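You operate a simulated robot arm through the tools that you are given. There is no shell and no other tool.

You are at the controls of a simulated robot arm. One attempt, no reset.

## Task
Check the orange sensor at +25 on the block: GOOD pad if within one degree, else FAULT pad.
Fine: wait for its reading; switch the block off again.

Only the result counts: the job must be done as asked and must still hold three seconds after the hand-in. Knocking over, shifting, dropping, spilling or breaking anything else fails it.

## Robot
A 6-joint arm with a two-finger gripper, fixed in place. Base frame: the origin is on the floor under the middle of its stand, x ahead of it, y to its left, z up; the work surface is at about z = 800. Readings come in mm, degrees, newtons and seconds.
It reaches about 1038 mm from its shoulder. Its first joint turns from -166.0 to 166.0 degrees. Payload 1.71 kg.
The TCP is the grasp point between the finger pads, 20 mm short of the fingertips. In the tool frame z runs along the fingers and y along their closing line. The gripper opens to 96 mm; its body begins 113 mm behind the TCP.
Orientation is that of the tool frame in the base frame, as [roll, pitch, yaw] about the fixed x, y, z axes, in that order (R = Rz(yaw) Ry(pitch) Rx(roll)). With the fingers straight down and closing along the base's y, the tool's x points along the base's -x, its y along +y and its z along -z.

## Interface
- The arm moves only by the tool servo_tool. Its argument "rows" is a list that holds one entry, the list of rows, each a list of 7 numbers: the shift along the tool's x, y, z in units of 25 mm (1.0 is 25 mm), then the turn, a rotation vector about the tool's x, y, z in units of 6 degrees (1.0 is 6 degrees), then the finger opening in mm, from 0 to 96. In form: [[[tx, ty, tz, rx, ry, rz, grip], ...]]. A call has 1 to 20 rows; each row shifts and turns the commanded pose from where the row before left it, along the tool's axes as they then stand. A call with a number of a shift or a turn outside -1 to 1 is refused whole. A row lasts 0.2 s, in which the tool goes at most 50 mm and 8.6 degrees; a call with a longer step from one row to the next is refused whole, and so is a gripper value outside its range. A pose out of reach is approached as far as the arm can. The call stops where the force on the tool passes 50 N (or 10 N more than at its start, if that is more) or the arm is blocked; 0.2 s more then pass. The fingers move at their own pace (about 45 mm/s each) and stop on an object; they squeeze with about 21 N. The grip force told is the motor's: it shows also when the fingers shut on nothing. Time passes only in rows, and 0.2 s behind the last, so rows that do not move let the fingers close. It gives the time, the measured TCP pose, the force on the tool (base axes), the opening and the grip force at its end, in the units of the frame above (readings bear some noise), with the torque about the TCP (base axes, N m) and any sound that the robot's microphone picked up, and new pictures: "pictures" is both (left out), scene, wrist or none.
- Cameras (640 x 400 px; columns grow to the right, rows downward): "scene" is fixed at [225.3, -646.5, 1377.4]; the picture's right is [1.00, -0.06, 0.00], its down [-0.02, -0.30, -0.95] and it looks along [0.05, 0.95, -0.30] (base axes); focal length 358 px, centre (320, 200). "wrist" rides on the gripper at [66, 14, -145] in the tool frame; the picture's right is [-0.21, 0.98, 0.00], its down [-0.88, -0.18, -0.45] and it looks along [-0.44, -0.09, 0.90] (tool axes); focal length 275 px, centre (320, 200). There is no depth. A picture from a camera that has moved, and an enlarged one, comes with that camera's place and axes in the base frame and with its lens. The place of the scene camera against the robot may be out by one fixed shift of up to 12 mm in any direction.
- move_column(by): moves the trunk up (or, below 0, down) by that many mm; the arm rides with it, the base frame stays. It gives what a move gives, with no picture.
- inspect(camera, box): a new picture of the part [left, top, right, bottom] of that camera's present view, enlarged. It takes no simulated time.
- close_job(): hands the job in; it is judged then, once.

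Nothing tells you positions but the pictures and the camera data. Unless the task says otherwise, let go and move clear before handing in.

The tools are called as a command line: name --argument value ..., lists and objects as JSON in quotes. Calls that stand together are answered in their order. servo_tool: Moves the arm, as the interface text tells. Its arguments: {"type":"object","properties":{"rows":{"type":"array","items":{"type":"array","items":{"type":"array","items":{"type":"number"}}}},"pictures":{"type":"string","enum":["both","scene","wrist","none"]}},"required":["rows"]} The other tools are called the same way: move_column (by) moves the trunk up or down; inspect (camera, box) takes an enlarged picture of a part of a camera's view; close_job () hands the job in.

At the start:

```text
time: 0.0
tool_pos: [379.6, 422.7, 1113.4]
orientation: [-180.0, 0.0, 179.9]
wrist_force: [-1.2, 0.5, -0.1]
wrist_torque: [0.03, -0.01, 0.01]
finger_gap: 95.8
grasp_force: 0.0
trunk travel left (down, up): [-175.0, 215.0]
```

scene: 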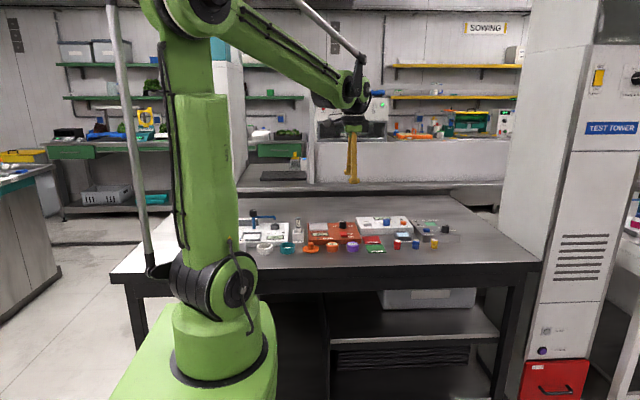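
wrist: 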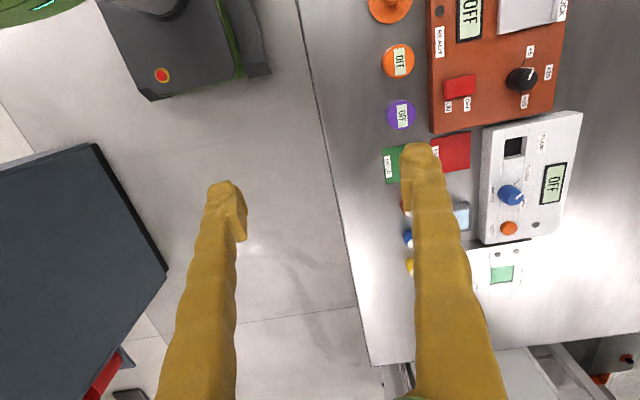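

I see a bench with several instruments: an orange block module, round sensors, and green/red pads. I'll enlarge the pictures first to identify everything.

inspect --camera "scene" --box '[220, 200, 380, 270]'

inspect --camera "scene" --box '[340, 200, 480, 270]'

inspect --camera "wrist" --box '[360, 0, 600, 150]'

inspect --camera "wrist" --box '[360, 100, 600, 300]'

```text
4.00 times, centred on (300, 235) of scene
camera zoom: at [225.3, -646.5, 1377.4], right [1.0, -0.06, 0.0], down [-0.02, -0.3, -0.95], along [0.05, 0.95, -0.3], focal length 1431 px, centre (400, 60)
```

zoom: 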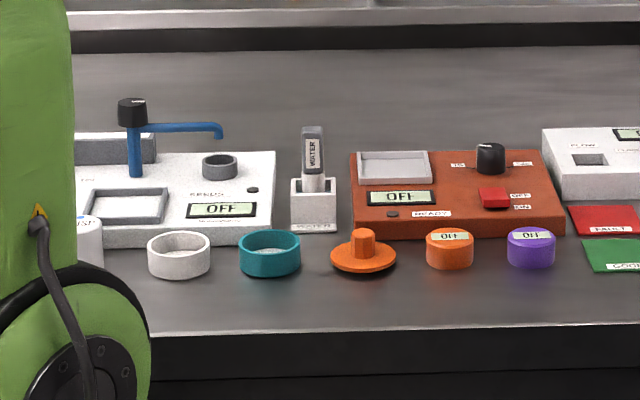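

```text
4.57 times, centred on (410, 235) of scene
camera zoom: at [225.3, -646.5, 1377.4], right [1.0, -0.06, 0.0], down [-0.02, -0.3, -0.95], along [0.05, 0.95, -0.3], focal length 1636 px, centre (-91, 40)
```

zoom: 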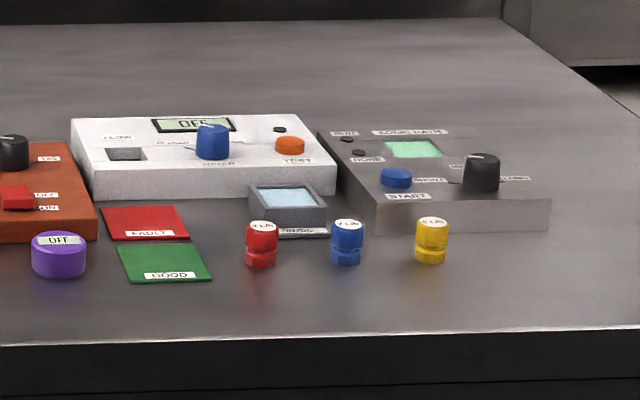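

```text
2.67 times, centred on (480, 75) of wrist
camera zoom: at [313.7, 436.4, 1258.2], right [0.21, 0.98, 0.0], down [0.88, -0.18, 0.44], along [0.43, -0.09, -0.9], focal length 734 px, centre (-107, 533)
```

zoom: 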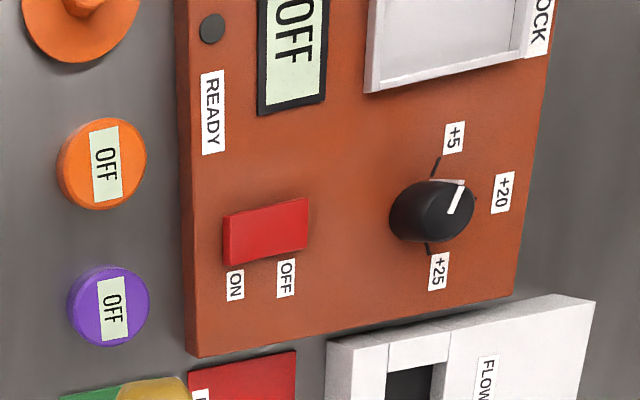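

```text
2.00 times, centred on (480, 200) of wrist
camera zoom: at [313.7, 436.4, 1258.2], right [0.21, 0.98, 0.0], down [0.88, -0.18, 0.44], along [0.43, -0.09, -0.9], focal length 551 px, centre (0, 200)
```

zoom: 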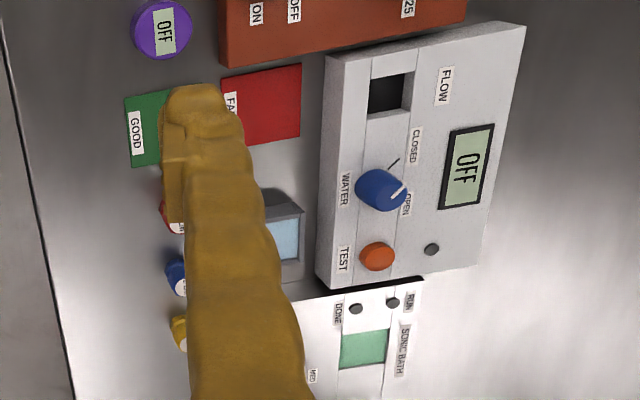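

The block is the orange-red unit near (350, 650), with a well, dial, display and rocker switch. The orange sensor puck is near (331, 545), and the GOOD and FAULT pads are to its right. I'll move the wrist camera over the block for a better look.

servo_tool --rows '[[[0.63, 0.98, 0, 0, 0, 0, 96], [0.63, 0.98, 0, 0, 0, 0, 96], [0.63, 0.98, 0, 0, 0, 0, 96], [0.63, 0.98, 0, 0, 0, 0, 96], [0.63, 0.98, 0, 0, 0, 0, 96], [0.63, 0.98, 0, 0, 0, 0, 96], [0.63, 0.98, 0, 0, 0, 0, 96], [0.63, 0.98, 0, 0, 0, 0, 96], [0.63, 0.6, 0, 0, 0, 0, 96], [0.63, 0.0, 0, 0, 0, 0, 96]]]'

```text
time: 2.2
tool_pos: [204.0, 634.0, 1116.6]
orientation: [180.0, 0.8, -180.0]
wrist_force: [0.6, 0.7, -0.4]
wrist_torque: [-0.02, 0.01, 0.02]
finger_gap: 96.1
grasp_force: 0.1
trunk travel left (down, up): [-175.0, 215.0]
camera wrist: at [137.2, 647.5, 1260.6], right [0.21, 0.98, 0.0], down [0.87, -0.18, 0.46], along [0.45, -0.09, -0.89], focal length 275 px, centre (320, 200)
```

scene: 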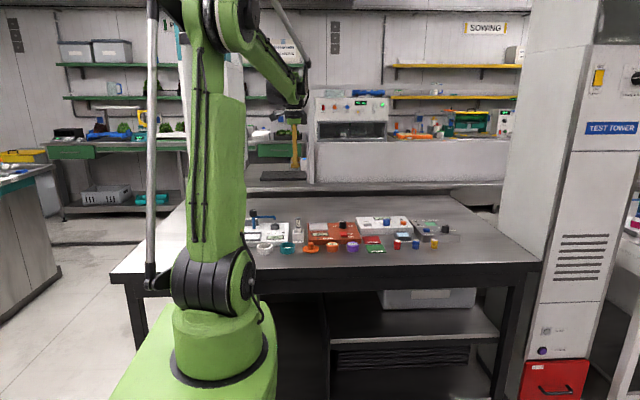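
wrist: 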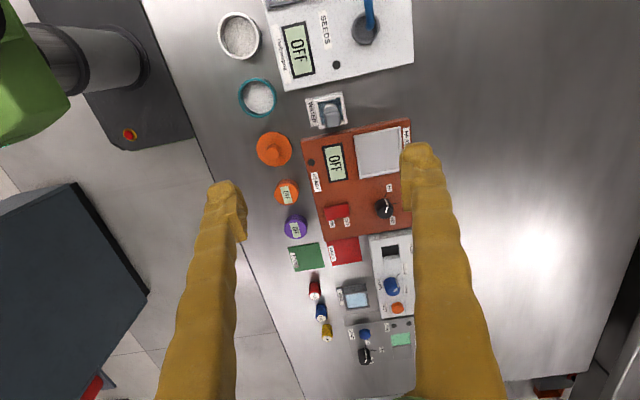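

The block, sensors, pads and dial all show in this view. I'll enlarge the block and its surroundings.

inspect --camera "wrist" --box '[250, 110, 426, 220]'

inspect --camera "wrist" --box '[250, 170, 426, 280]'

```text
3.64 times, centred on (338, 165) of wrist
camera zoom: at [137.2, 647.5, 1260.6], right [0.21, 0.98, 0.0], down [0.87, -0.18, 0.46], along [0.45, -0.09, -0.89], focal length 1001 px, centre (254, 327)
```

zoom: 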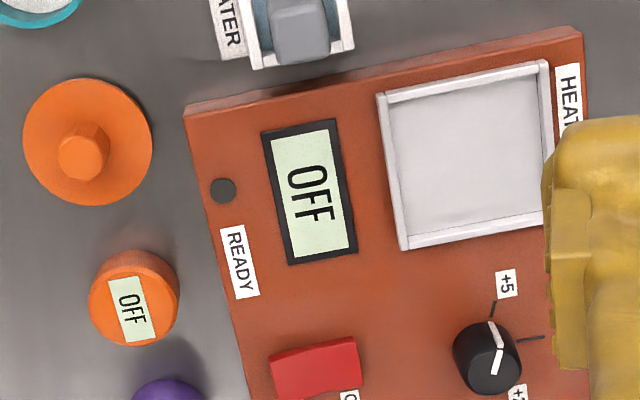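

```text
3.64 times, centred on (338, 225) of wrist
camera zoom: at [137.2, 647.5, 1260.6], right [0.21, 0.98, 0.0], down [0.87, -0.18, 0.46], along [0.45, -0.09, -0.89], focal length 1001 px, centre (254, 109)
```

zoom: 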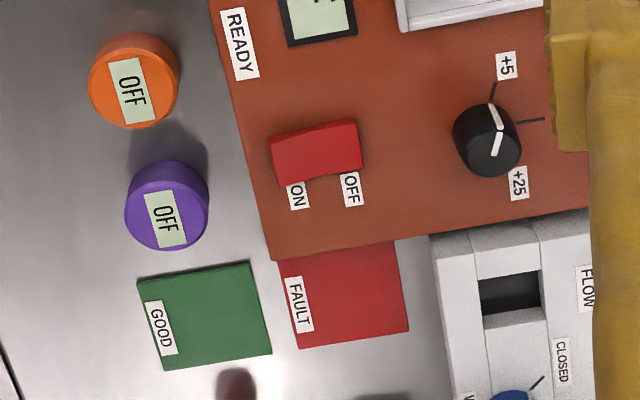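

I need to read the dial closely, so I'll lower the camera to look straight down on the knob and switch, keeping the fingers well above everything.

servo_tool --rows '[[[-0.92, 0.19, 0.4, 0, 0, 0, 96], [-0.92, 0.19, 0.4, 0, 0, 0, 96], [-0.92, 0.19, 0.4, 0, 0, 0, 96], [-0.92, 0.19, 0.4, 0, 0, 0, 96], [-0.92, 0.19, 0.4, 0, 0, 0, 96], [-0.92, 0.19, 0.4, 0, 0, 0, 96], [-0.92, 0.19, 0.4, 0, 0, 0, 96], [-0.92, 0.19, 0.4, 0, 0, 0, 96], [-0.92, 0.19, 0.4, 0, 0, 0, 96], [-0.92, 0.19, 0.4, 0, 0, 0, 96], [0, 0, 0, 0, 0, 0, 96], [0, 0, 0, 0, 0, 0, 96]]]'

```text
time: 4.8
tool_pos: [435.9, 681.1, 1019.2]
orientation: [-179.9, 0.8, -180.0]
wrist_force: [-0.9, -0.9, 0.5]
wrist_torque: [0.02, 0.03, 0.0]
finger_gap: 96.0
grasp_force: 0.0
trunk travel left (down, up): [-175.0, 215.0]
camera wrist: at [368.9, 695.8, 1163.9], right [0.21, 0.98, 0.0], down [0.87, -0.18, 0.46], along [0.45, -0.09, -0.89], focal length 275 px, centre (320, 200)
```

scene: 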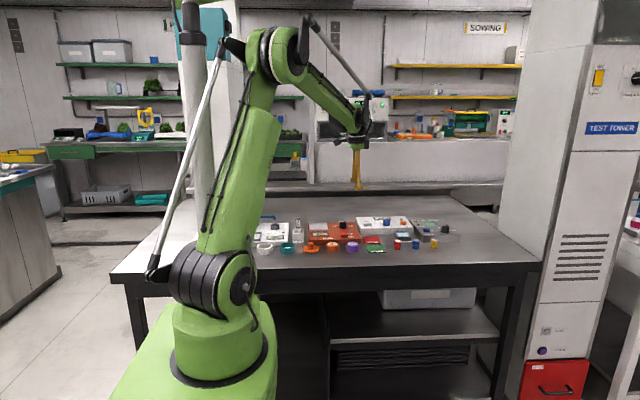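
wrist: 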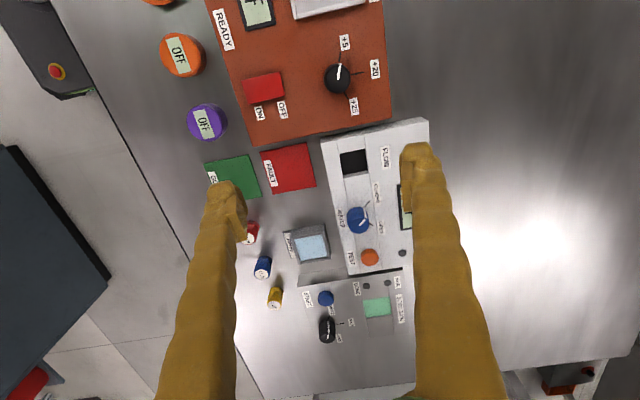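

The dial is now under the camera. I'll enlarge it and the switch.

inspect --camera "wrist" --box '[300, 30, 396, 120]'

inspect --camera "wrist" --box '[140, 20, 300, 140]'

```text
4.44 times, centred on (348, 75) of wrist
camera zoom: at [368.9, 695.8, 1163.9], right [0.21, 0.98, 0.0], down [0.87, -0.18, 0.46], along [0.45, -0.09, -0.89], focal length 1224 px, centre (196, 756)
```

zoom: 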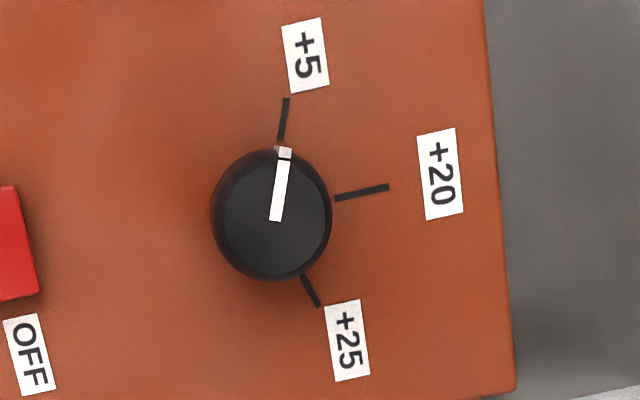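

```text
3.33 times, centred on (220, 80) of wrist
camera zoom: at [368.9, 695.8, 1163.9], right [0.21, 0.98, 0.0], down [0.87, -0.18, 0.46], along [0.45, -0.09, -0.89], focal length 918 px, centre (653, 600)
```

zoom: 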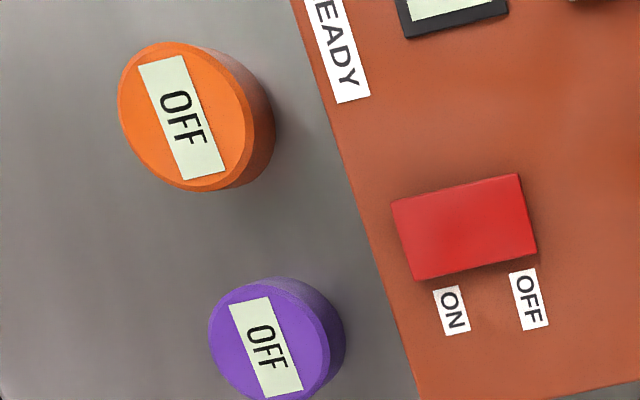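

The dial points at +5, and its ticks lie at base angles of about 160° (+5), 90° (+20) and 20° (+25). The knob is near (392, 711), with its top at z≈848. I'll look closer at the rocker and the well before moving.

inspect --camera "scene" --box '[304, 214, 368, 254]'

servo_tool --rows '[[[0.5, 0.3, 0, 0, 0, 0, 96], [1, 0.3, 0, 0, 0, 0, 96], [1, 0, 0, 0, 0, 0, 96], [1, 0, 0, 0, 0, 0, 96], [0.5, 0, 0, 0, 0, 0, 96], [0, 0, 0, 0, 0, 0, 96], [0, 0, 0, 0, 0, 0, 96]]]' --pictures "wrist"

```text
10.00 times, centred on (336, 234) of scene
camera zoom: at [225.3, -646.5, 1377.4], right [1.0, -0.06, 0.0], down [-0.02, -0.3, -0.95], along [0.05, 0.95, -0.3], focal length 3578 px, centre (160, -140)
```

zoom: 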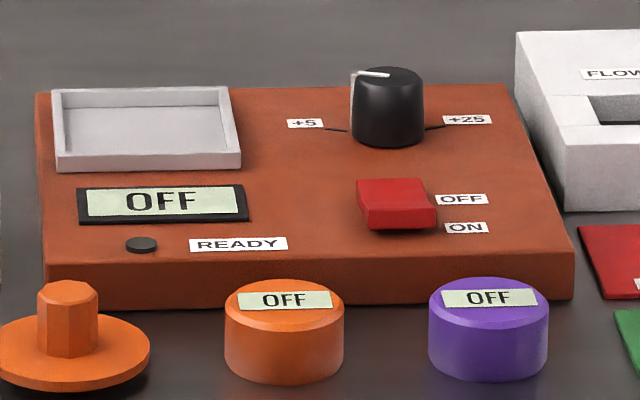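

```text
time: 6.4
tool_pos: [336.6, 696.8, 1018.6]
orientation: [-179.9, 0.8, 180.0]
wrist_force: [0.6, 0.2, 0.2]
wrist_torque: [-0.02, 0.0, 0.03]
finger_gap: 95.9
grasp_force: 0.0
trunk travel left (down, up): [-175.0, 215.0]
camera wrist: at [268.5, 710.7, 1162.0], right [0.21, 0.98, 0.0], down [0.87, -0.18, 0.46], along [0.45, -0.09, -0.89], focal length 275 px, centre (320, 200)
```

wrist: 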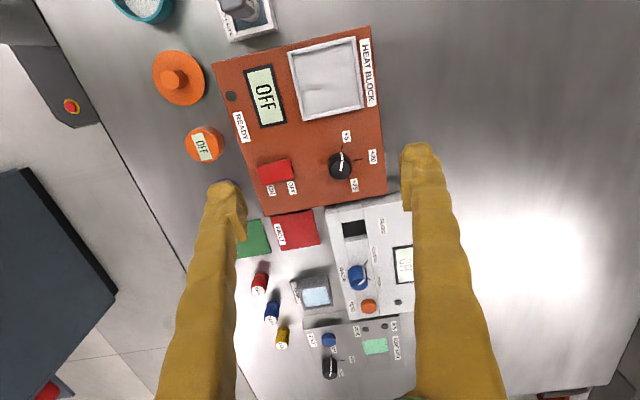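

The rocker sits with its ON (front) end raised, so the block is off, and the well is a shallow rimmed tray. I'll check the fingertips' thickness and the layout in this view.

inspect --camera "wrist" --box '[180, 150, 300, 250]'

inspect --camera "wrist" --box '[140, 20, 396, 180]'

```text
4.00 times, centred on (240, 200) of wrist
camera zoom: at [268.5, 710.7, 1162.0], right [0.21, 0.98, 0.0], down [0.87, -0.18, 0.46], along [0.45, -0.09, -0.89], focal length 1101 px, centre (640, 200)
```

zoom: 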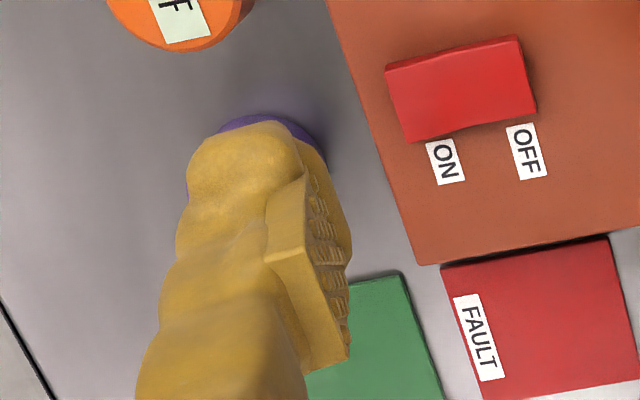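

```text
2.50 times, centred on (268, 100) of wrist
camera zoom: at [268.5, 710.7, 1162.0], right [0.21, 0.98, 0.0], down [0.87, -0.18, 0.46], along [0.45, -0.09, -0.89], focal length 688 px, centre (450, 450)
```

zoom: 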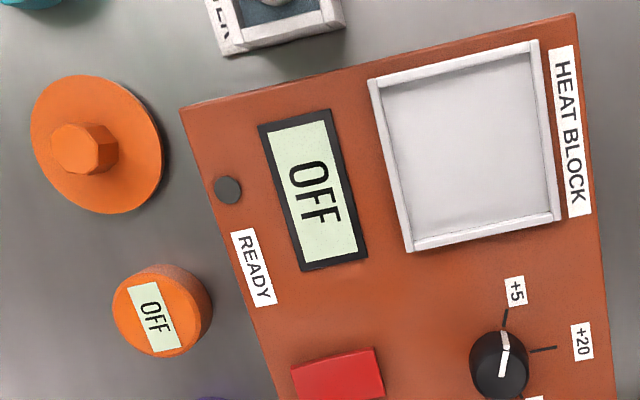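

Fingers are about 20 mm thick, so I'll grip the knob from above. I'll move over the knob at (392, 711), level the tool, and pre-rotate +70° so the 140° turn from +5 to +25 stays symmetric.

servo_tool --rows '[[[-0.446, 0.114, 0.8, 0, 0.133, 0, 60], [-0.446, 0.114, 0.8, 0, 0, 0, 50], [-0.446, 0.114, 0.8, 0, 0, 0, 50], [-0.446, 0.114, 0.8, 0, 0, 0, 50], [-0.446, 0.114, 0.8, 0, 0, 0, 50], [0, 0, 0, 0, 0, -0.97, 50], [0, 0, 0, 0, 0, -0.97, 50], [0, 0, 0, 0, 0, -0.97, 50], [0, 0, 0, 0, 0, -0.97, 50], [0, 0, 0, 0, 0, -0.97, 50], [0, 0, 0, 0, 0, -0.97, 50], [0, 0, 0, 0, 0, -0.97, 50], [0, 0, 0, 0, 0, -0.97, 50], [0, 0, 0, 0, 0, -0.97, 50], [0, 0, 0, 0, 0, -0.97, 50], [0, 0, 0, 0, 0, -0.97, 50], [0, 0, 0, 0, 0, -0.97, 50], [0, 0, 0, 0, 0, 0, 50], [0, 0, 0, 0, 0, 0, 50]]]'

```text
time: 10.4
tool_pos: [392.7, 711.3, 919.3]
orientation: [-180.0, 0.0, -110.1]
wrist_force: [0.0, 0.4, -1.5]
wrist_torque: [0.03, 0.0, -0.01]
finger_gap: 50.0
grasp_force: 0.0
trunk travel left (down, up): [-175.0, 215.0]
camera wrist: at [357.2, 654.4, 1063.4], right [-0.85, 0.53, 0.0], down [0.47, 0.76, 0.44], along [0.24, 0.38, -0.9], focal length 275 px, centre (320, 200)
```

scene: 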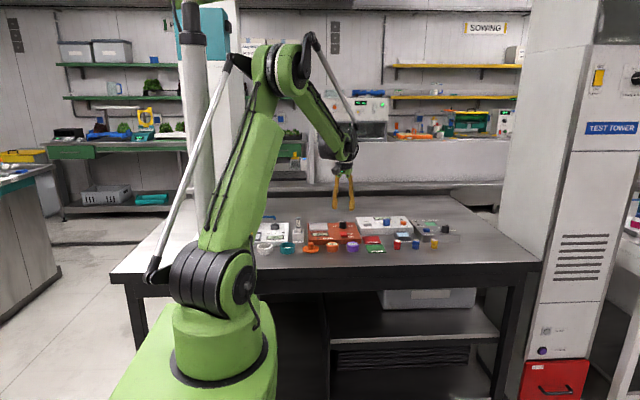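
wrist: 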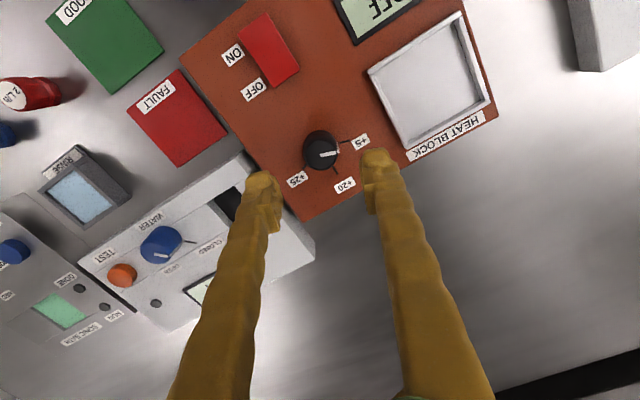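

The tool is level and sits over the knob. I'll zoom in to check centring before descending.

inspect --camera "wrist" --box '[272, 110, 384, 190]'

```text
5.00 times, centred on (328, 150) of wrist
camera zoom: at [357.2, 654.4, 1063.4], right [-0.85, 0.53, 0.0], down [0.47, 0.76, 0.44], along [0.24, 0.38, -0.9], focal length 1376 px, centre (280, 450)
```

zoom: 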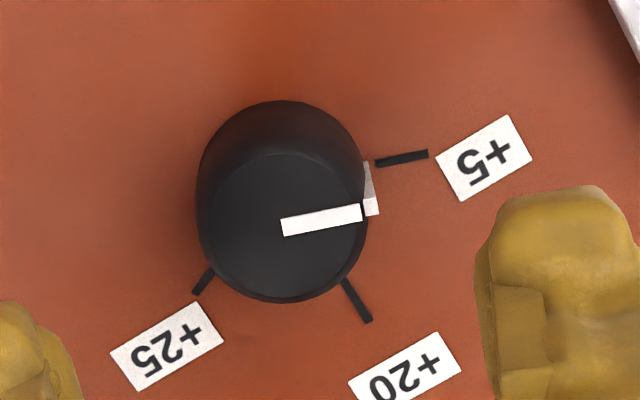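

The knob is centred under the TCP within about 1 mm. I'll descend to z≈851 and close on it.

servo_tool --rows '[[[0, 0, 0.7, 0, 0, 0, 50], [0, 0, 0.7, 0, 0, 0, 50], [0, 0, 0.7, 0, 0, 0, 50], [0, 0, 0.6, 0, 0, 0, 50], [0, 0, 0, 0, 0, 0, 50], [0, 0, 0, 0, 0, 0, 10], [0, 0, 0, 0, 0, 0, 10], [0, 0, 0, 0, 0, 0, 10], [0, 0, 0, 0, 0, 0, 10]]]'

```text
time: 12.4
tool_pos: [391.5, 711.8, 849.1]
orientation: [180.0, 0.0, -110.0]
wrist_force: [-3.8, -1.1, -4.8]
wrist_torque: [0.0, 0.04, 0.02]
finger_gap: 27.1
grasp_force: 35.3
trunk travel left (down, up): [-175.0, 215.0]
camera wrist: at [356.7, 654.5, 995.2], right [-0.85, 0.53, 0.0], down [0.48, 0.76, 0.44], along [0.24, 0.38, -0.9], focal length 275 px, centre (320, 200)
```

scene: 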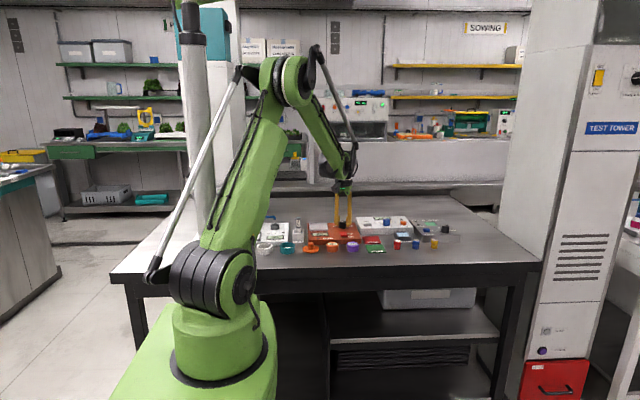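
wrist: 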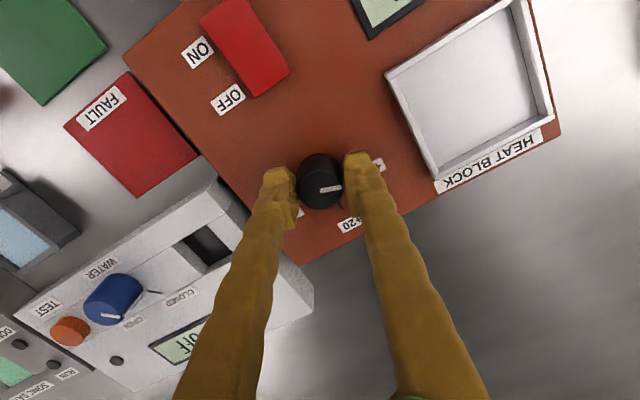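

The knob is gripped (27 mm). Now I'll turn it about tool z in two 70° steps.

servo_tool --rows '[[[0, 0, 0, 0, 0, 0.97, 10], [0, 0, 0, 0, 0, 0.97, 10], [0, 0, 0, 0, 0, 0.97, 10], [0, 0, 0, 0, 0, 0.97, 10], [0, 0, 0, 0, 0, 0.97, 10], [0, 0, 0, 0, 0, 0.97, 10], [0, 0, 0, 0, 0, 0.97, 10], [0, 0, 0, 0, 0, 0.97, 10], [0, 0, 0, 0, 0, 0.97, 10], [0, 0, 0, 0, 0, 0.97, 10], [0, 0, 0, 0, 0, 0.97, 10], [0, 0, 0, 0, 0, 1.0, 10], [0, 0, 0, 0, 0, 0, 10]]]'

```text
time: 15.2
tool_pos: [392.1, 711.4, 850.2]
orientation: [179.9, 0.1, 179.8]
wrist_force: [-11.2, -12.6, -17.2]
wrist_torque: [-0.15, 0.19, -0.02]
finger_gap: 27.3
grasp_force: 35.1
trunk travel left (down, up): [-175.0, 215.0]
camera wrist: at [326.9, 725.3, 995.4], right [0.21, 0.98, 0.0], down [0.88, -0.19, 0.44], along [0.43, -0.09, -0.9], focal length 275 px, centre (320, 200)
```

scene: 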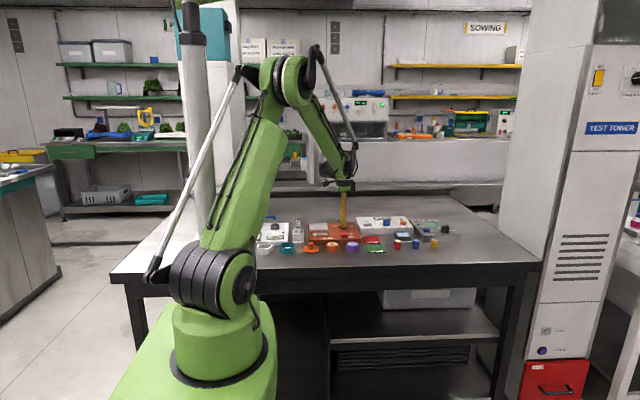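
wrist: 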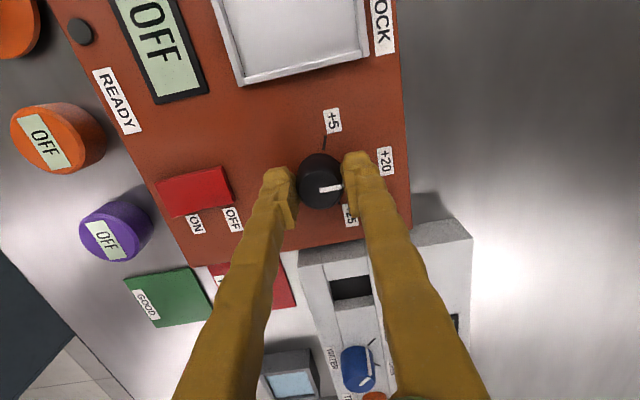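

The pointer now sits at +20, so the grip is turning the knob. I'll turn another 70° to +25.

servo_tool --rows '[[[0, 0, 0, 0, 0, 0.97, 10], [0, 0, 0, 0, 0, 0.97, 10], [0, 0, 0, 0, 0, 0.97, 10], [0, 0, 0, 0, 0, 0.97, 10], [0, 0, 0, 0, 0, 0.97, 10], [0, 0, 0, 0, 0, 0.97, 10], [0, 0, 0, 0, 0, 0.97, 10], [0, 0, 0, 0, 0, 0.97, 10], [0, 0, 0, 0, 0, 0.97, 10], [0, 0, 0, 0, 0, 0.97, 10], [0, 0, 0, 0, 0, 0.97, 10], [0, 0, 0, 0, 0, 1.0, 10], [0, 0, 0, 0, 0, 0, 10]]]'

```text
time: 18.0
tool_pos: [391.2, 711.7, 850.8]
orientation: [-180.0, 0.0, 109.8]
wrist_force: [-15.1, -16.3, -18.9]
wrist_torque: [-0.16, 0.15, 0.07]
finger_gap: 27.1
grasp_force: 35.1
trunk travel left (down, up): [-175.0, 215.0]
camera wrist: at [383.2, 777.4, 995.7], right [0.99, 0.14, 0.0], down [0.12, -0.89, 0.44], along [0.06, -0.44, -0.9], focal length 275 px, centre (320, 200)
```

scene: 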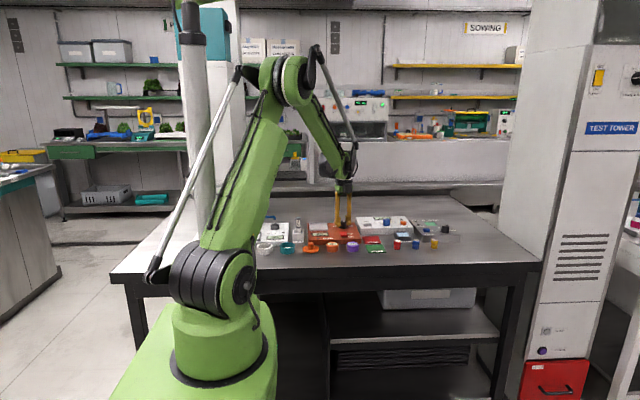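
wrist: 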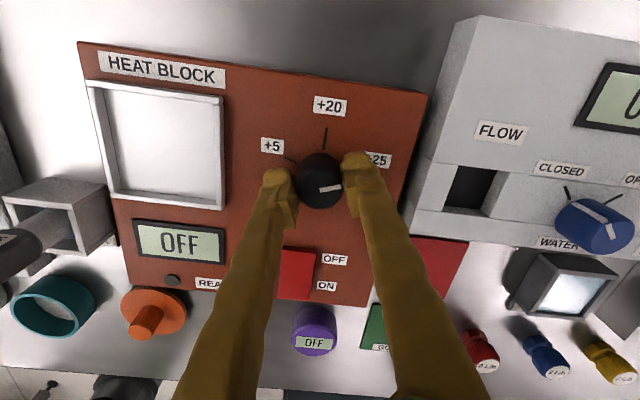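

The pointer is now directed at +25. I'll open, rise, and verify.

servo_tool --rows '[[[0, 0, 0, 0, 0, 0, 46], [0, 0, 0, 0, 0, 0, 46], [0, 0, 0, 0, 0, 0, 46], [0, 0, -0.8, 0, 0, 0, 46], [0, 0, -0.8, 0, 0, 0, 46], [0, 0, -0.8, 0, 0, 0, 46], [0, 0, -0.8, 0, 0, 0, 46], [0, 0, 0, 0, 0, 0, 46]]]' --pictures "wrist"

```text
time: 19.8
tool_pos: [392.3, 710.9, 930.1]
orientation: [179.9, -0.1, 109.8]
wrist_force: [-0.1, 0.3, -0.4]
wrist_torque: [-0.01, -0.01, -0.02]
finger_gap: 46.0
grasp_force: 0.1
trunk travel left (down, up): [-175.0, 215.0]
camera wrist: at [383.4, 777.2, 1076.1], right [0.99, 0.14, 0.0], down [0.12, -0.89, 0.44], along [0.06, -0.44, -0.9], focal length 275 px, centre (320, 200)
```

wrist: 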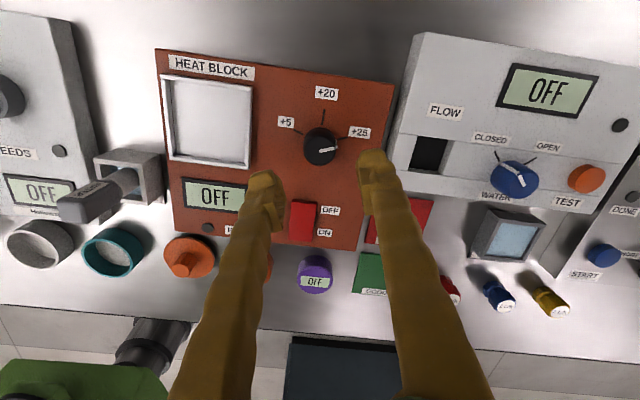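

inspect --camera "wrist" --box '[264, 80, 392, 180]'

inspect --camera "wrist" --box '[240, 180, 368, 280]'

```text
4.00 times, centred on (328, 130) of wrist
camera zoom: at [383.4, 777.2, 1076.1], right [0.99, 0.14, 0.0], down [0.12, -0.89, 0.44], along [0.06, -0.44, -0.9], focal length 1101 px, centre (288, 480)
```

zoom: 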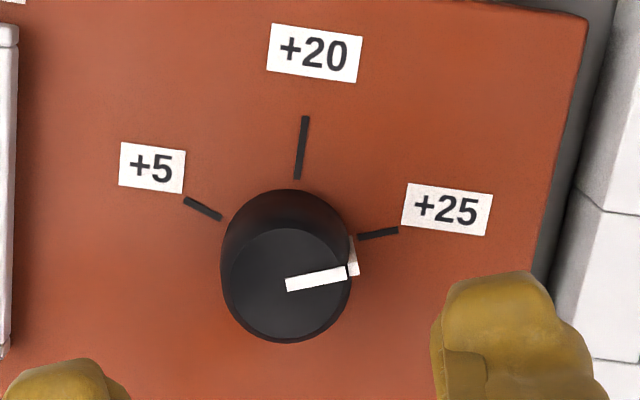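

```text
4.00 times, centred on (304, 230) of wrist
camera zoom: at [383.4, 777.2, 1076.1], right [0.99, 0.14, 0.0], down [0.12, -0.89, 0.44], along [0.06, -0.44, -0.9], focal length 1101 px, centre (384, 80)
```

zoom: 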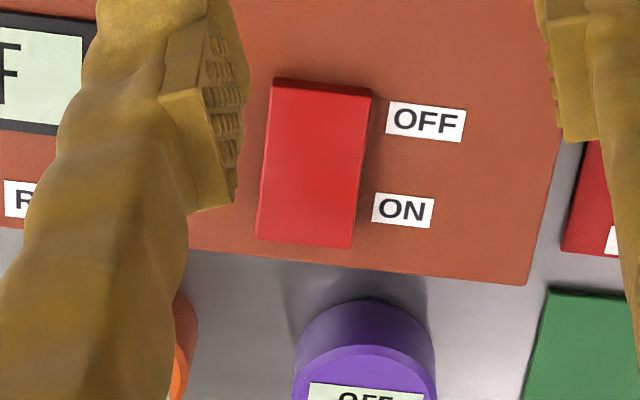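

The dial is firmly on +25. Next I'll press the rocker's ON end at about (385, 613), with the closed fingers aligned along x and stopping just above it first.

servo_tool --rows '[[[0, 0, 0, 0, 0, 0.825, 20], [0, 0, 0, 0, 0, 0.825, 0], [0, 0, 0, 0, 0, 0.825, 0], [0, 0, 0, 0, 0, 0.825, 0], [-0.98, -0.073, 0, 0, 0, 0, 0], [-0.98, -0.073, 0, 0, 0, 0, 0], [-0.98, -0.073, 0, 0, 0, 0, 0], [-0.98, -0.073, 0, 0, 0, 0, 0], [0, 0, 0.8, 0, 0, 0, 0], [0, 0, 0.8, 0, 0, 0, 0], [0, 0, 0.8, 0, 0, 0, 0], [0, 0, 0, 0, 0, 0, 0]]]'

```text
time: 22.4
tool_pos: [385.8, 613.3, 869.5]
orientation: [-179.9, 0.0, 89.9]
wrist_force: [0.3, -0.3, 0.2]
wrist_torque: [-0.01, 0.01, -0.01]
finger_gap: 0.0
grasp_force: 21.2
trunk travel left (down, up): [-175.0, 215.0]
camera wrist: at [399.4, 678.8, 1015.3], right [0.98, -0.21, 0.0], down [-0.18, -0.88, 0.44], along [-0.09, -0.43, -0.9], focal length 275 px, centre (320, 200)
```

scene: 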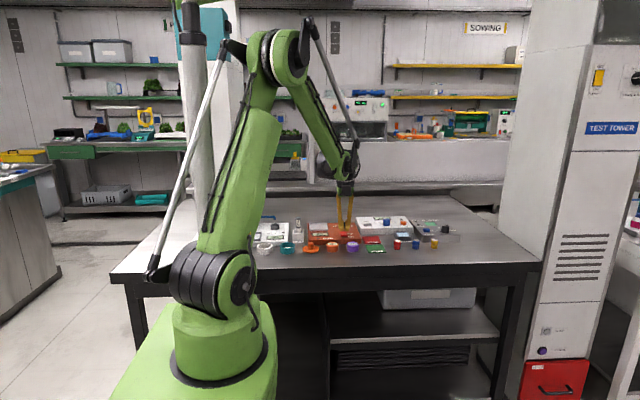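
wrist: 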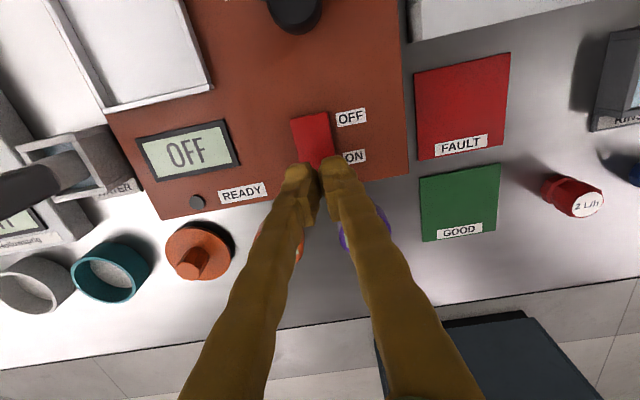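

The tips are over the ON end. I'll press down slowly.

servo_tool --rows '[[[0, 0, 0.2, 0, 0, 0, 0], [0, 0, 0.15, 0, 0, 0, 0], [0, 0, 0.15, 0, 0, 0, 0], [0, 0, 0.1, 0, 0, 0, 0], [0, 0, 0.1, 0, 0, 0, 0]]]' --pictures "wrist"

```text
time: 23.6
tool_pos: [386.2, 613.6, 853.0]
orientation: [180.0, 0.1, 89.9]
wrist_force: [-0.6, -0.6, 1.5]
wrist_torque: [-0.03, 0.0, 0.0]
finger_gap: 5.8
grasp_force: 29.6
trunk travel left (down, up): [-175.0, 215.0]
camera wrist: at [399.6, 678.4, 998.1], right [0.98, -0.21, 0.0], down [-0.18, -0.88, 0.44], along [-0.09, -0.43, -0.9], focal length 275 px, centre (320, 200)
```

wrist: 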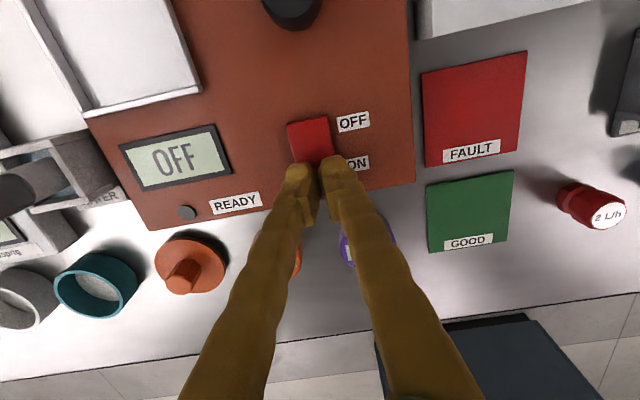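

The fingers spread slightly to 5.8 mm on contact, so I'll take a closer look before pushing harder.

inspect --camera "wrist" --box '[260, 100, 388, 220]'

inspect --camera "scene" --box '[304, 200, 384, 250]'

```text
3.33 times, centred on (324, 160) of wrist
camera zoom: at [399.6, 678.4, 998.1], right [0.98, -0.21, 0.0], down [-0.18, -0.88, 0.44], along [-0.09, -0.43, -0.9], focal length 918 px, centre (307, 333)
```

zoom: 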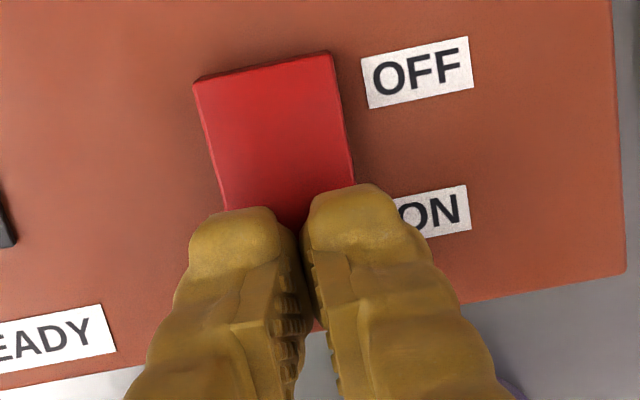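

```text
8.00 times, centred on (344, 225) of scene
camera zoom: at [225.3, -646.5, 1377.4], right [1.0, -0.06, 0.0], down [-0.02, -0.3, -0.95], along [0.05, 0.95, -0.3], focal length 2863 px, centre (128, 0)
```

zoom: 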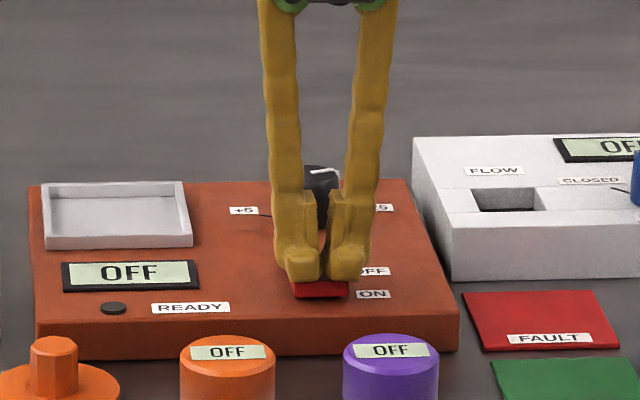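

Both tips are squarely on the ON end. I'll press a little further.

servo_tool --rows '[[[0, 0, 0.1, 0, 0, 0, 0], [0, 0, 0.1, 0, 0, 0, 0], [0, 0, 0.1, 0, 0, 0, 0]]]' --pictures "wrist"

```text
time: 24.4
tool_pos: [371.4, 613.9, 853.8]
orientation: [179.0, -0.1, 90.2]
wrist_force: [0.3, -1.1, 0.8]
wrist_torque: [-0.01, -0.09, 0.03]
finger_gap: 0.0
grasp_force: 29.6
trunk travel left (down, up): [-175.0, 215.0]
stopped in row 3: the force on the tool passed its limit at 59 N (the readings are from after the stop); the commanded pose is now the measured one
camera wrist: at [382.6, 679.0, 999.3], right [0.98, -0.2, 0.02], down [-0.19, -0.88, 0.44], along [-0.08, -0.43, -0.9], focal length 275 px, centre (320, 200)
```

wrist: 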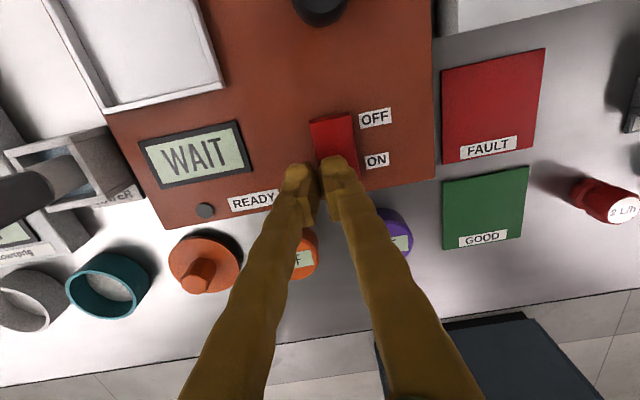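

The display shows WAIT, so the block is on. I'll rise and check that nothing moved.

servo_tool --rows '[[[0, 0, -0.6, 0, 0, 0, 0], [0, 0, -0.8, 0, 0, 0, 0], [0, 0, -0.8, 0, 0, 0, 0], [0, 0, -0.8, 0, 0, 0, 0], [0, 0, -0.8, 0, 0, 0, 0], [0, 0, 0, 0, 0, 0, 0]]]'

inspect --camera "scene" --box '[304, 214, 368, 254]'

```text
time: 25.8
tool_pos: [373.2, 613.6, 947.9]
orientation: [179.1, 0.0, 90.0]
wrist_force: [1.1, -0.5, -0.1]
wrist_torque: [-0.03, -0.01, 0.0]
finger_gap: 0.0
grasp_force: 29.8
trunk travel left (down, up): [-175.0, 215.0]
camera wrist: at [384.5, 678.7, 1093.7], right [0.98, -0.21, 0.01], down [-0.19, -0.88, 0.44], along [-0.08, -0.43, -0.9], focal length 275 px, centre (320, 200)
```

scene: 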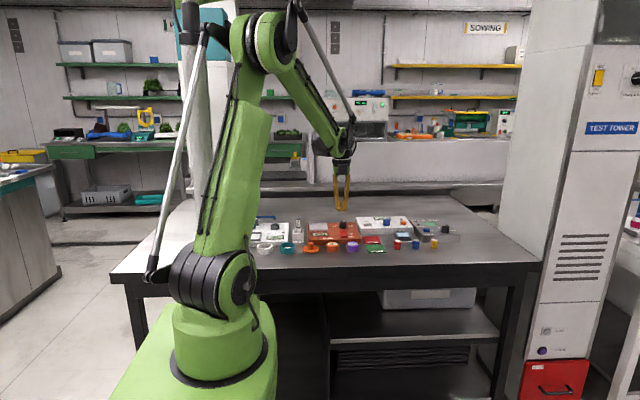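
wrist: 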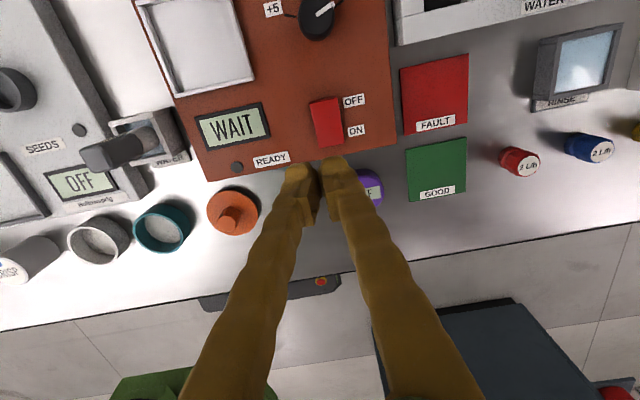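

```text
10.00 times, centred on (336, 234) of scene
camera zoom: at [225.3, -646.5, 1377.4], right [1.0, -0.06, 0.0], down [-0.02, -0.3, -0.95], along [0.05, 0.95, -0.3], focal length 3578 px, centre (160, -140)
```

zoom: 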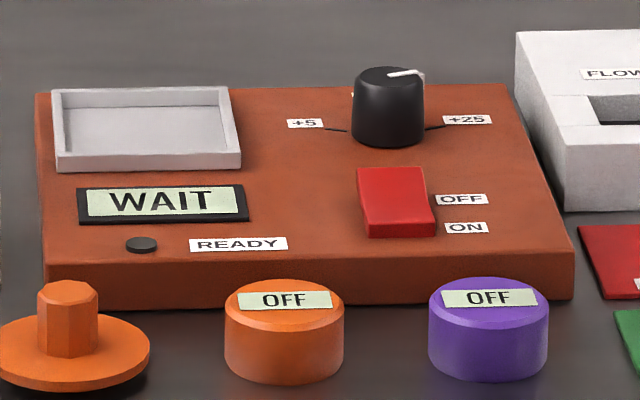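

The block is unmoved, the dial is at +25 and the display shows WAIT. While it warms up I'll go over the orange sensor at about (334, 548), turning to a diagonal grip so the fingers clear the purple sensor and the block.

servo_tool --rows '[[[-0.87, -0.516, 0.24, 0.15, 0, 0, 20], [-0.87, -0.516, 0.24, 0, 0, 0, 40], [-0.87, -0.516, 0.24, 0, 0, 0, 64], [0, 0, 0, 0, 0, -0.99, 64], [0, 0, 0, 0, 0, -0.99, 64], [0, 0, 0, 0, 0, -0.99, 64], [0, 0, 0, 0, 0, -0.99, 64], [0, 0, 0, 0, 0, -0.99, 64], [0, 0, 0, 0, 0, -0.99, 64], [0, 0, 0, 0, 0, -0.99, 64], [0, 0, 0, 0, 0, -0.99, 64], [0, 0, 0, 0, 0, -0.99, 64], [0, 0, 0, 0, 0, -0.99, 64], [0, 0, 0, 0, 0, -0.99, 64], [0, 0, 0, 0, 0, -0.99, 64], [0, 0, 0, 0, 0, -0.99, 64], [0, 0, 0, 0, 0, -0.99, 64], [0, 0, 0, 0, 0, -0.99, 64], [0, 0, 0, 0, 0, 0, 64]]]' --pictures "wrist"

```text
time: 29.8
tool_pos: [333.1, 547.4, 928.8]
orientation: [179.9, 0.0, 179.2]
wrist_force: [-0.1, 0.3, 1.1]
wrist_torque: [-0.01, 0.0, 0.0]
finger_gap: 64.0
grasp_force: 0.0
trunk travel left (down, up): [-175.0, 215.0]
camera wrist: at [268.6, 562.9, 1074.8], right [0.22, 0.98, 0.0], down [0.87, -0.2, 0.44], along [0.43, -0.1, -0.9], focal length 275 px, centre (320, 200)
```

wrist: 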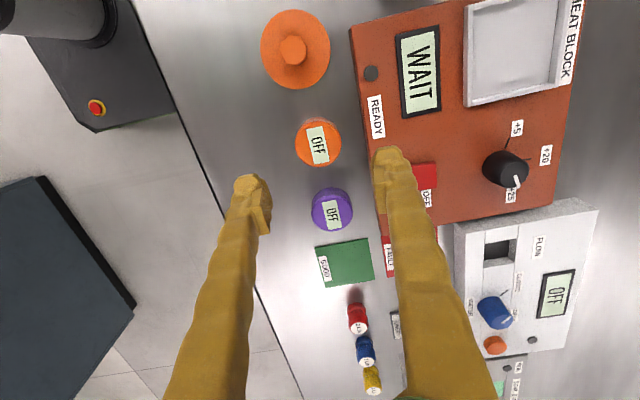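

The sensor is right below the TCP. I'll zoom in to refine its centre.

inspect --camera "wrist" --box '[262, 100, 374, 190]'

inspect --camera "wrist" --box '[300, 200, 428, 300]'

```text
4.44 times, centred on (318, 145) of wrist
camera zoom: at [268.6, 562.9, 1074.8], right [0.22, 0.98, 0.0], down [0.87, -0.2, 0.44], along [0.43, -0.1, -0.9], focal length 1224 px, centre (329, 444)
```

zoom: 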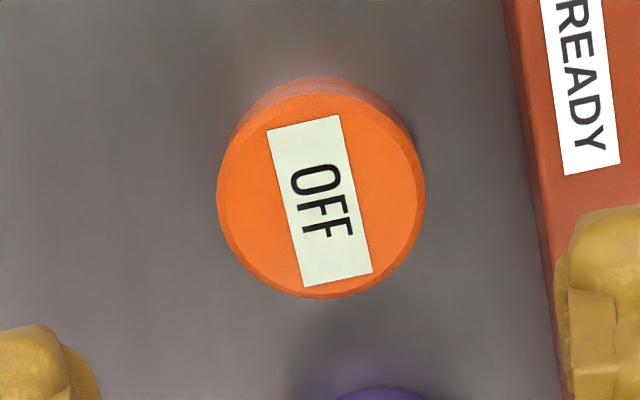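

```text
4.00 times, centred on (364, 250) of wrist
camera zoom: at [268.6, 562.9, 1074.8], right [0.22, 0.98, 0.0], down [0.87, -0.2, 0.44], along [0.43, -0.1, -0.9], focal length 1101 px, centre (144, 0)
```

zoom: 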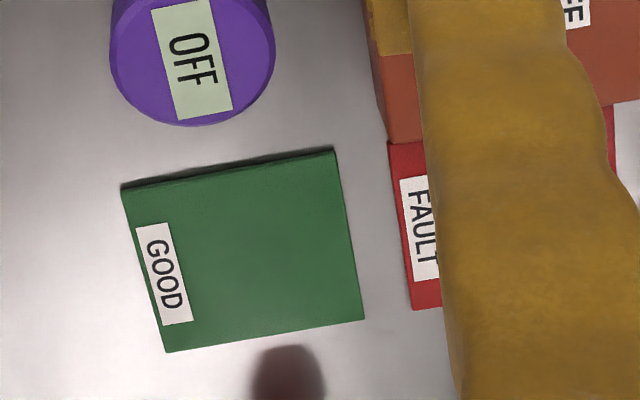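

The sensor is centred within about 1 mm, at (333.5, 547). I'll rotate 45° more and descend part-way, then check clearances.

servo_tool --rows '[[[0, 0, 0, 0, 0, -0.954, 60], [0, 0, 0, 0, 0, -0.954, 60], [0, 0, 0, 0, 0, -0.954, 60], [0, 0, 0, 0, 0, -0.954, 60], [0, 0, 0, 0, 0, -0.954, 60], [0, 0, 0, 0, 0, -0.954, 60], [0, 0, 0, 0, 0, -0.954, 60], [0, 0, 0, 0, 0, -0.954, 60], [0, 0, 0.8, 0, 0, 0, 60], [0, 0, 0.8, 0, 0, 0, 60], [0, 0, 0.6, 0, 0, 0, 60], [0, 0, 0, 0, 0, 0, 60]]]'

inspect --camera "scene" --box '[290, 190, 386, 260]'

inspect --camera "wrist" --box '[220, 80, 420, 220]'

```text
time: 32.4
tool_pos: [334.0, 547.1, 873.3]
orientation: [179.9, 0.0, -135.0]
wrist_force: [0.2, 0.2, 0.4]
wrist_torque: [-0.02, 0.01, 0.03]
finger_gap: 60.2
grasp_force: 0.0
trunk travel left (down, up): [-175.0, 215.0]
camera wrist: at [278.1, 511.5, 1019.1], right [-0.54, 0.84, 0.0], down [0.75, 0.49, 0.45], along [0.37, 0.24, -0.9], focal length 275 px, centre (320, 200)
```

scene: 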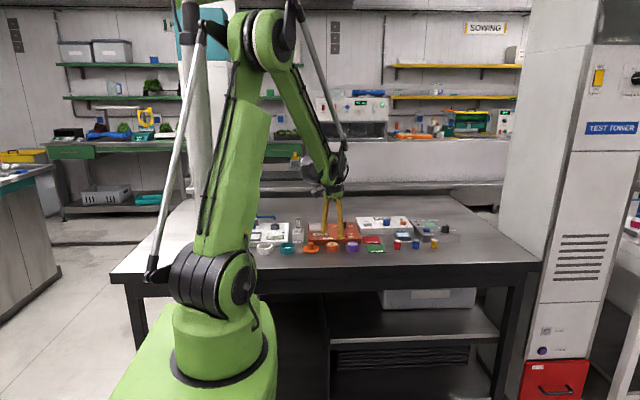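
wrist: 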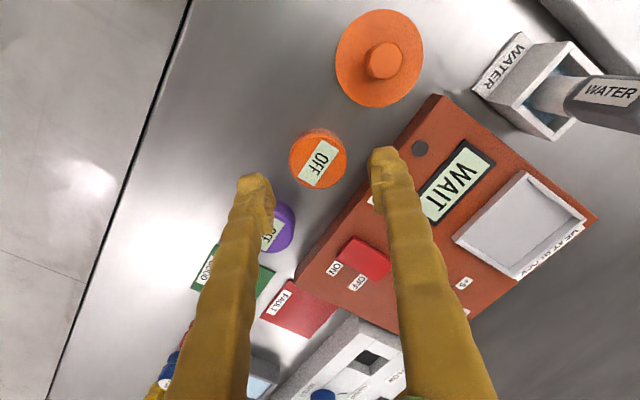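

```text
5.71 times, centred on (338, 225) of scene
camera zoom: at [225.3, -646.5, 1377.4], right [1.0, -0.06, 0.0], down [-0.02, -0.3, -0.95], along [0.05, 0.95, -0.3], focal length 2045 px, centre (217, 57)
```

zoom: 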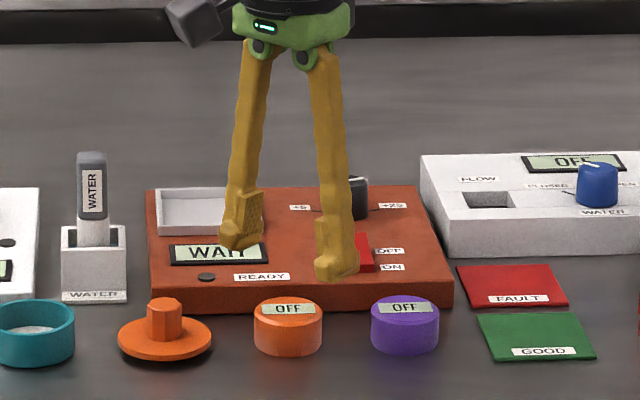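

```text
2.86 times, centred on (320, 150) of wrist
camera zoom: at [278.1, 511.5, 1019.1], right [-0.54, 0.84, 0.0], down [0.75, 0.49, 0.45], along [0.37, 0.24, -0.9], focal length 786 px, centre (320, 343)
```

zoom: 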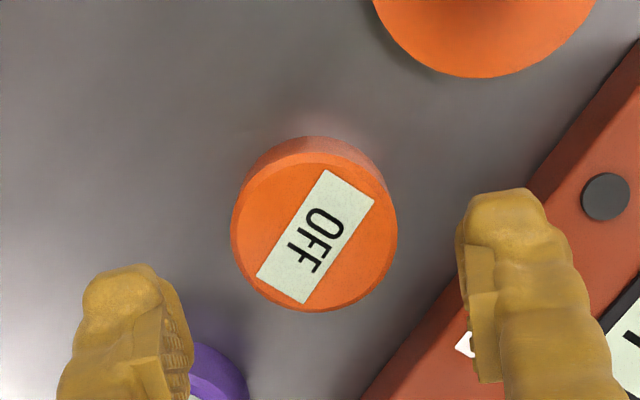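

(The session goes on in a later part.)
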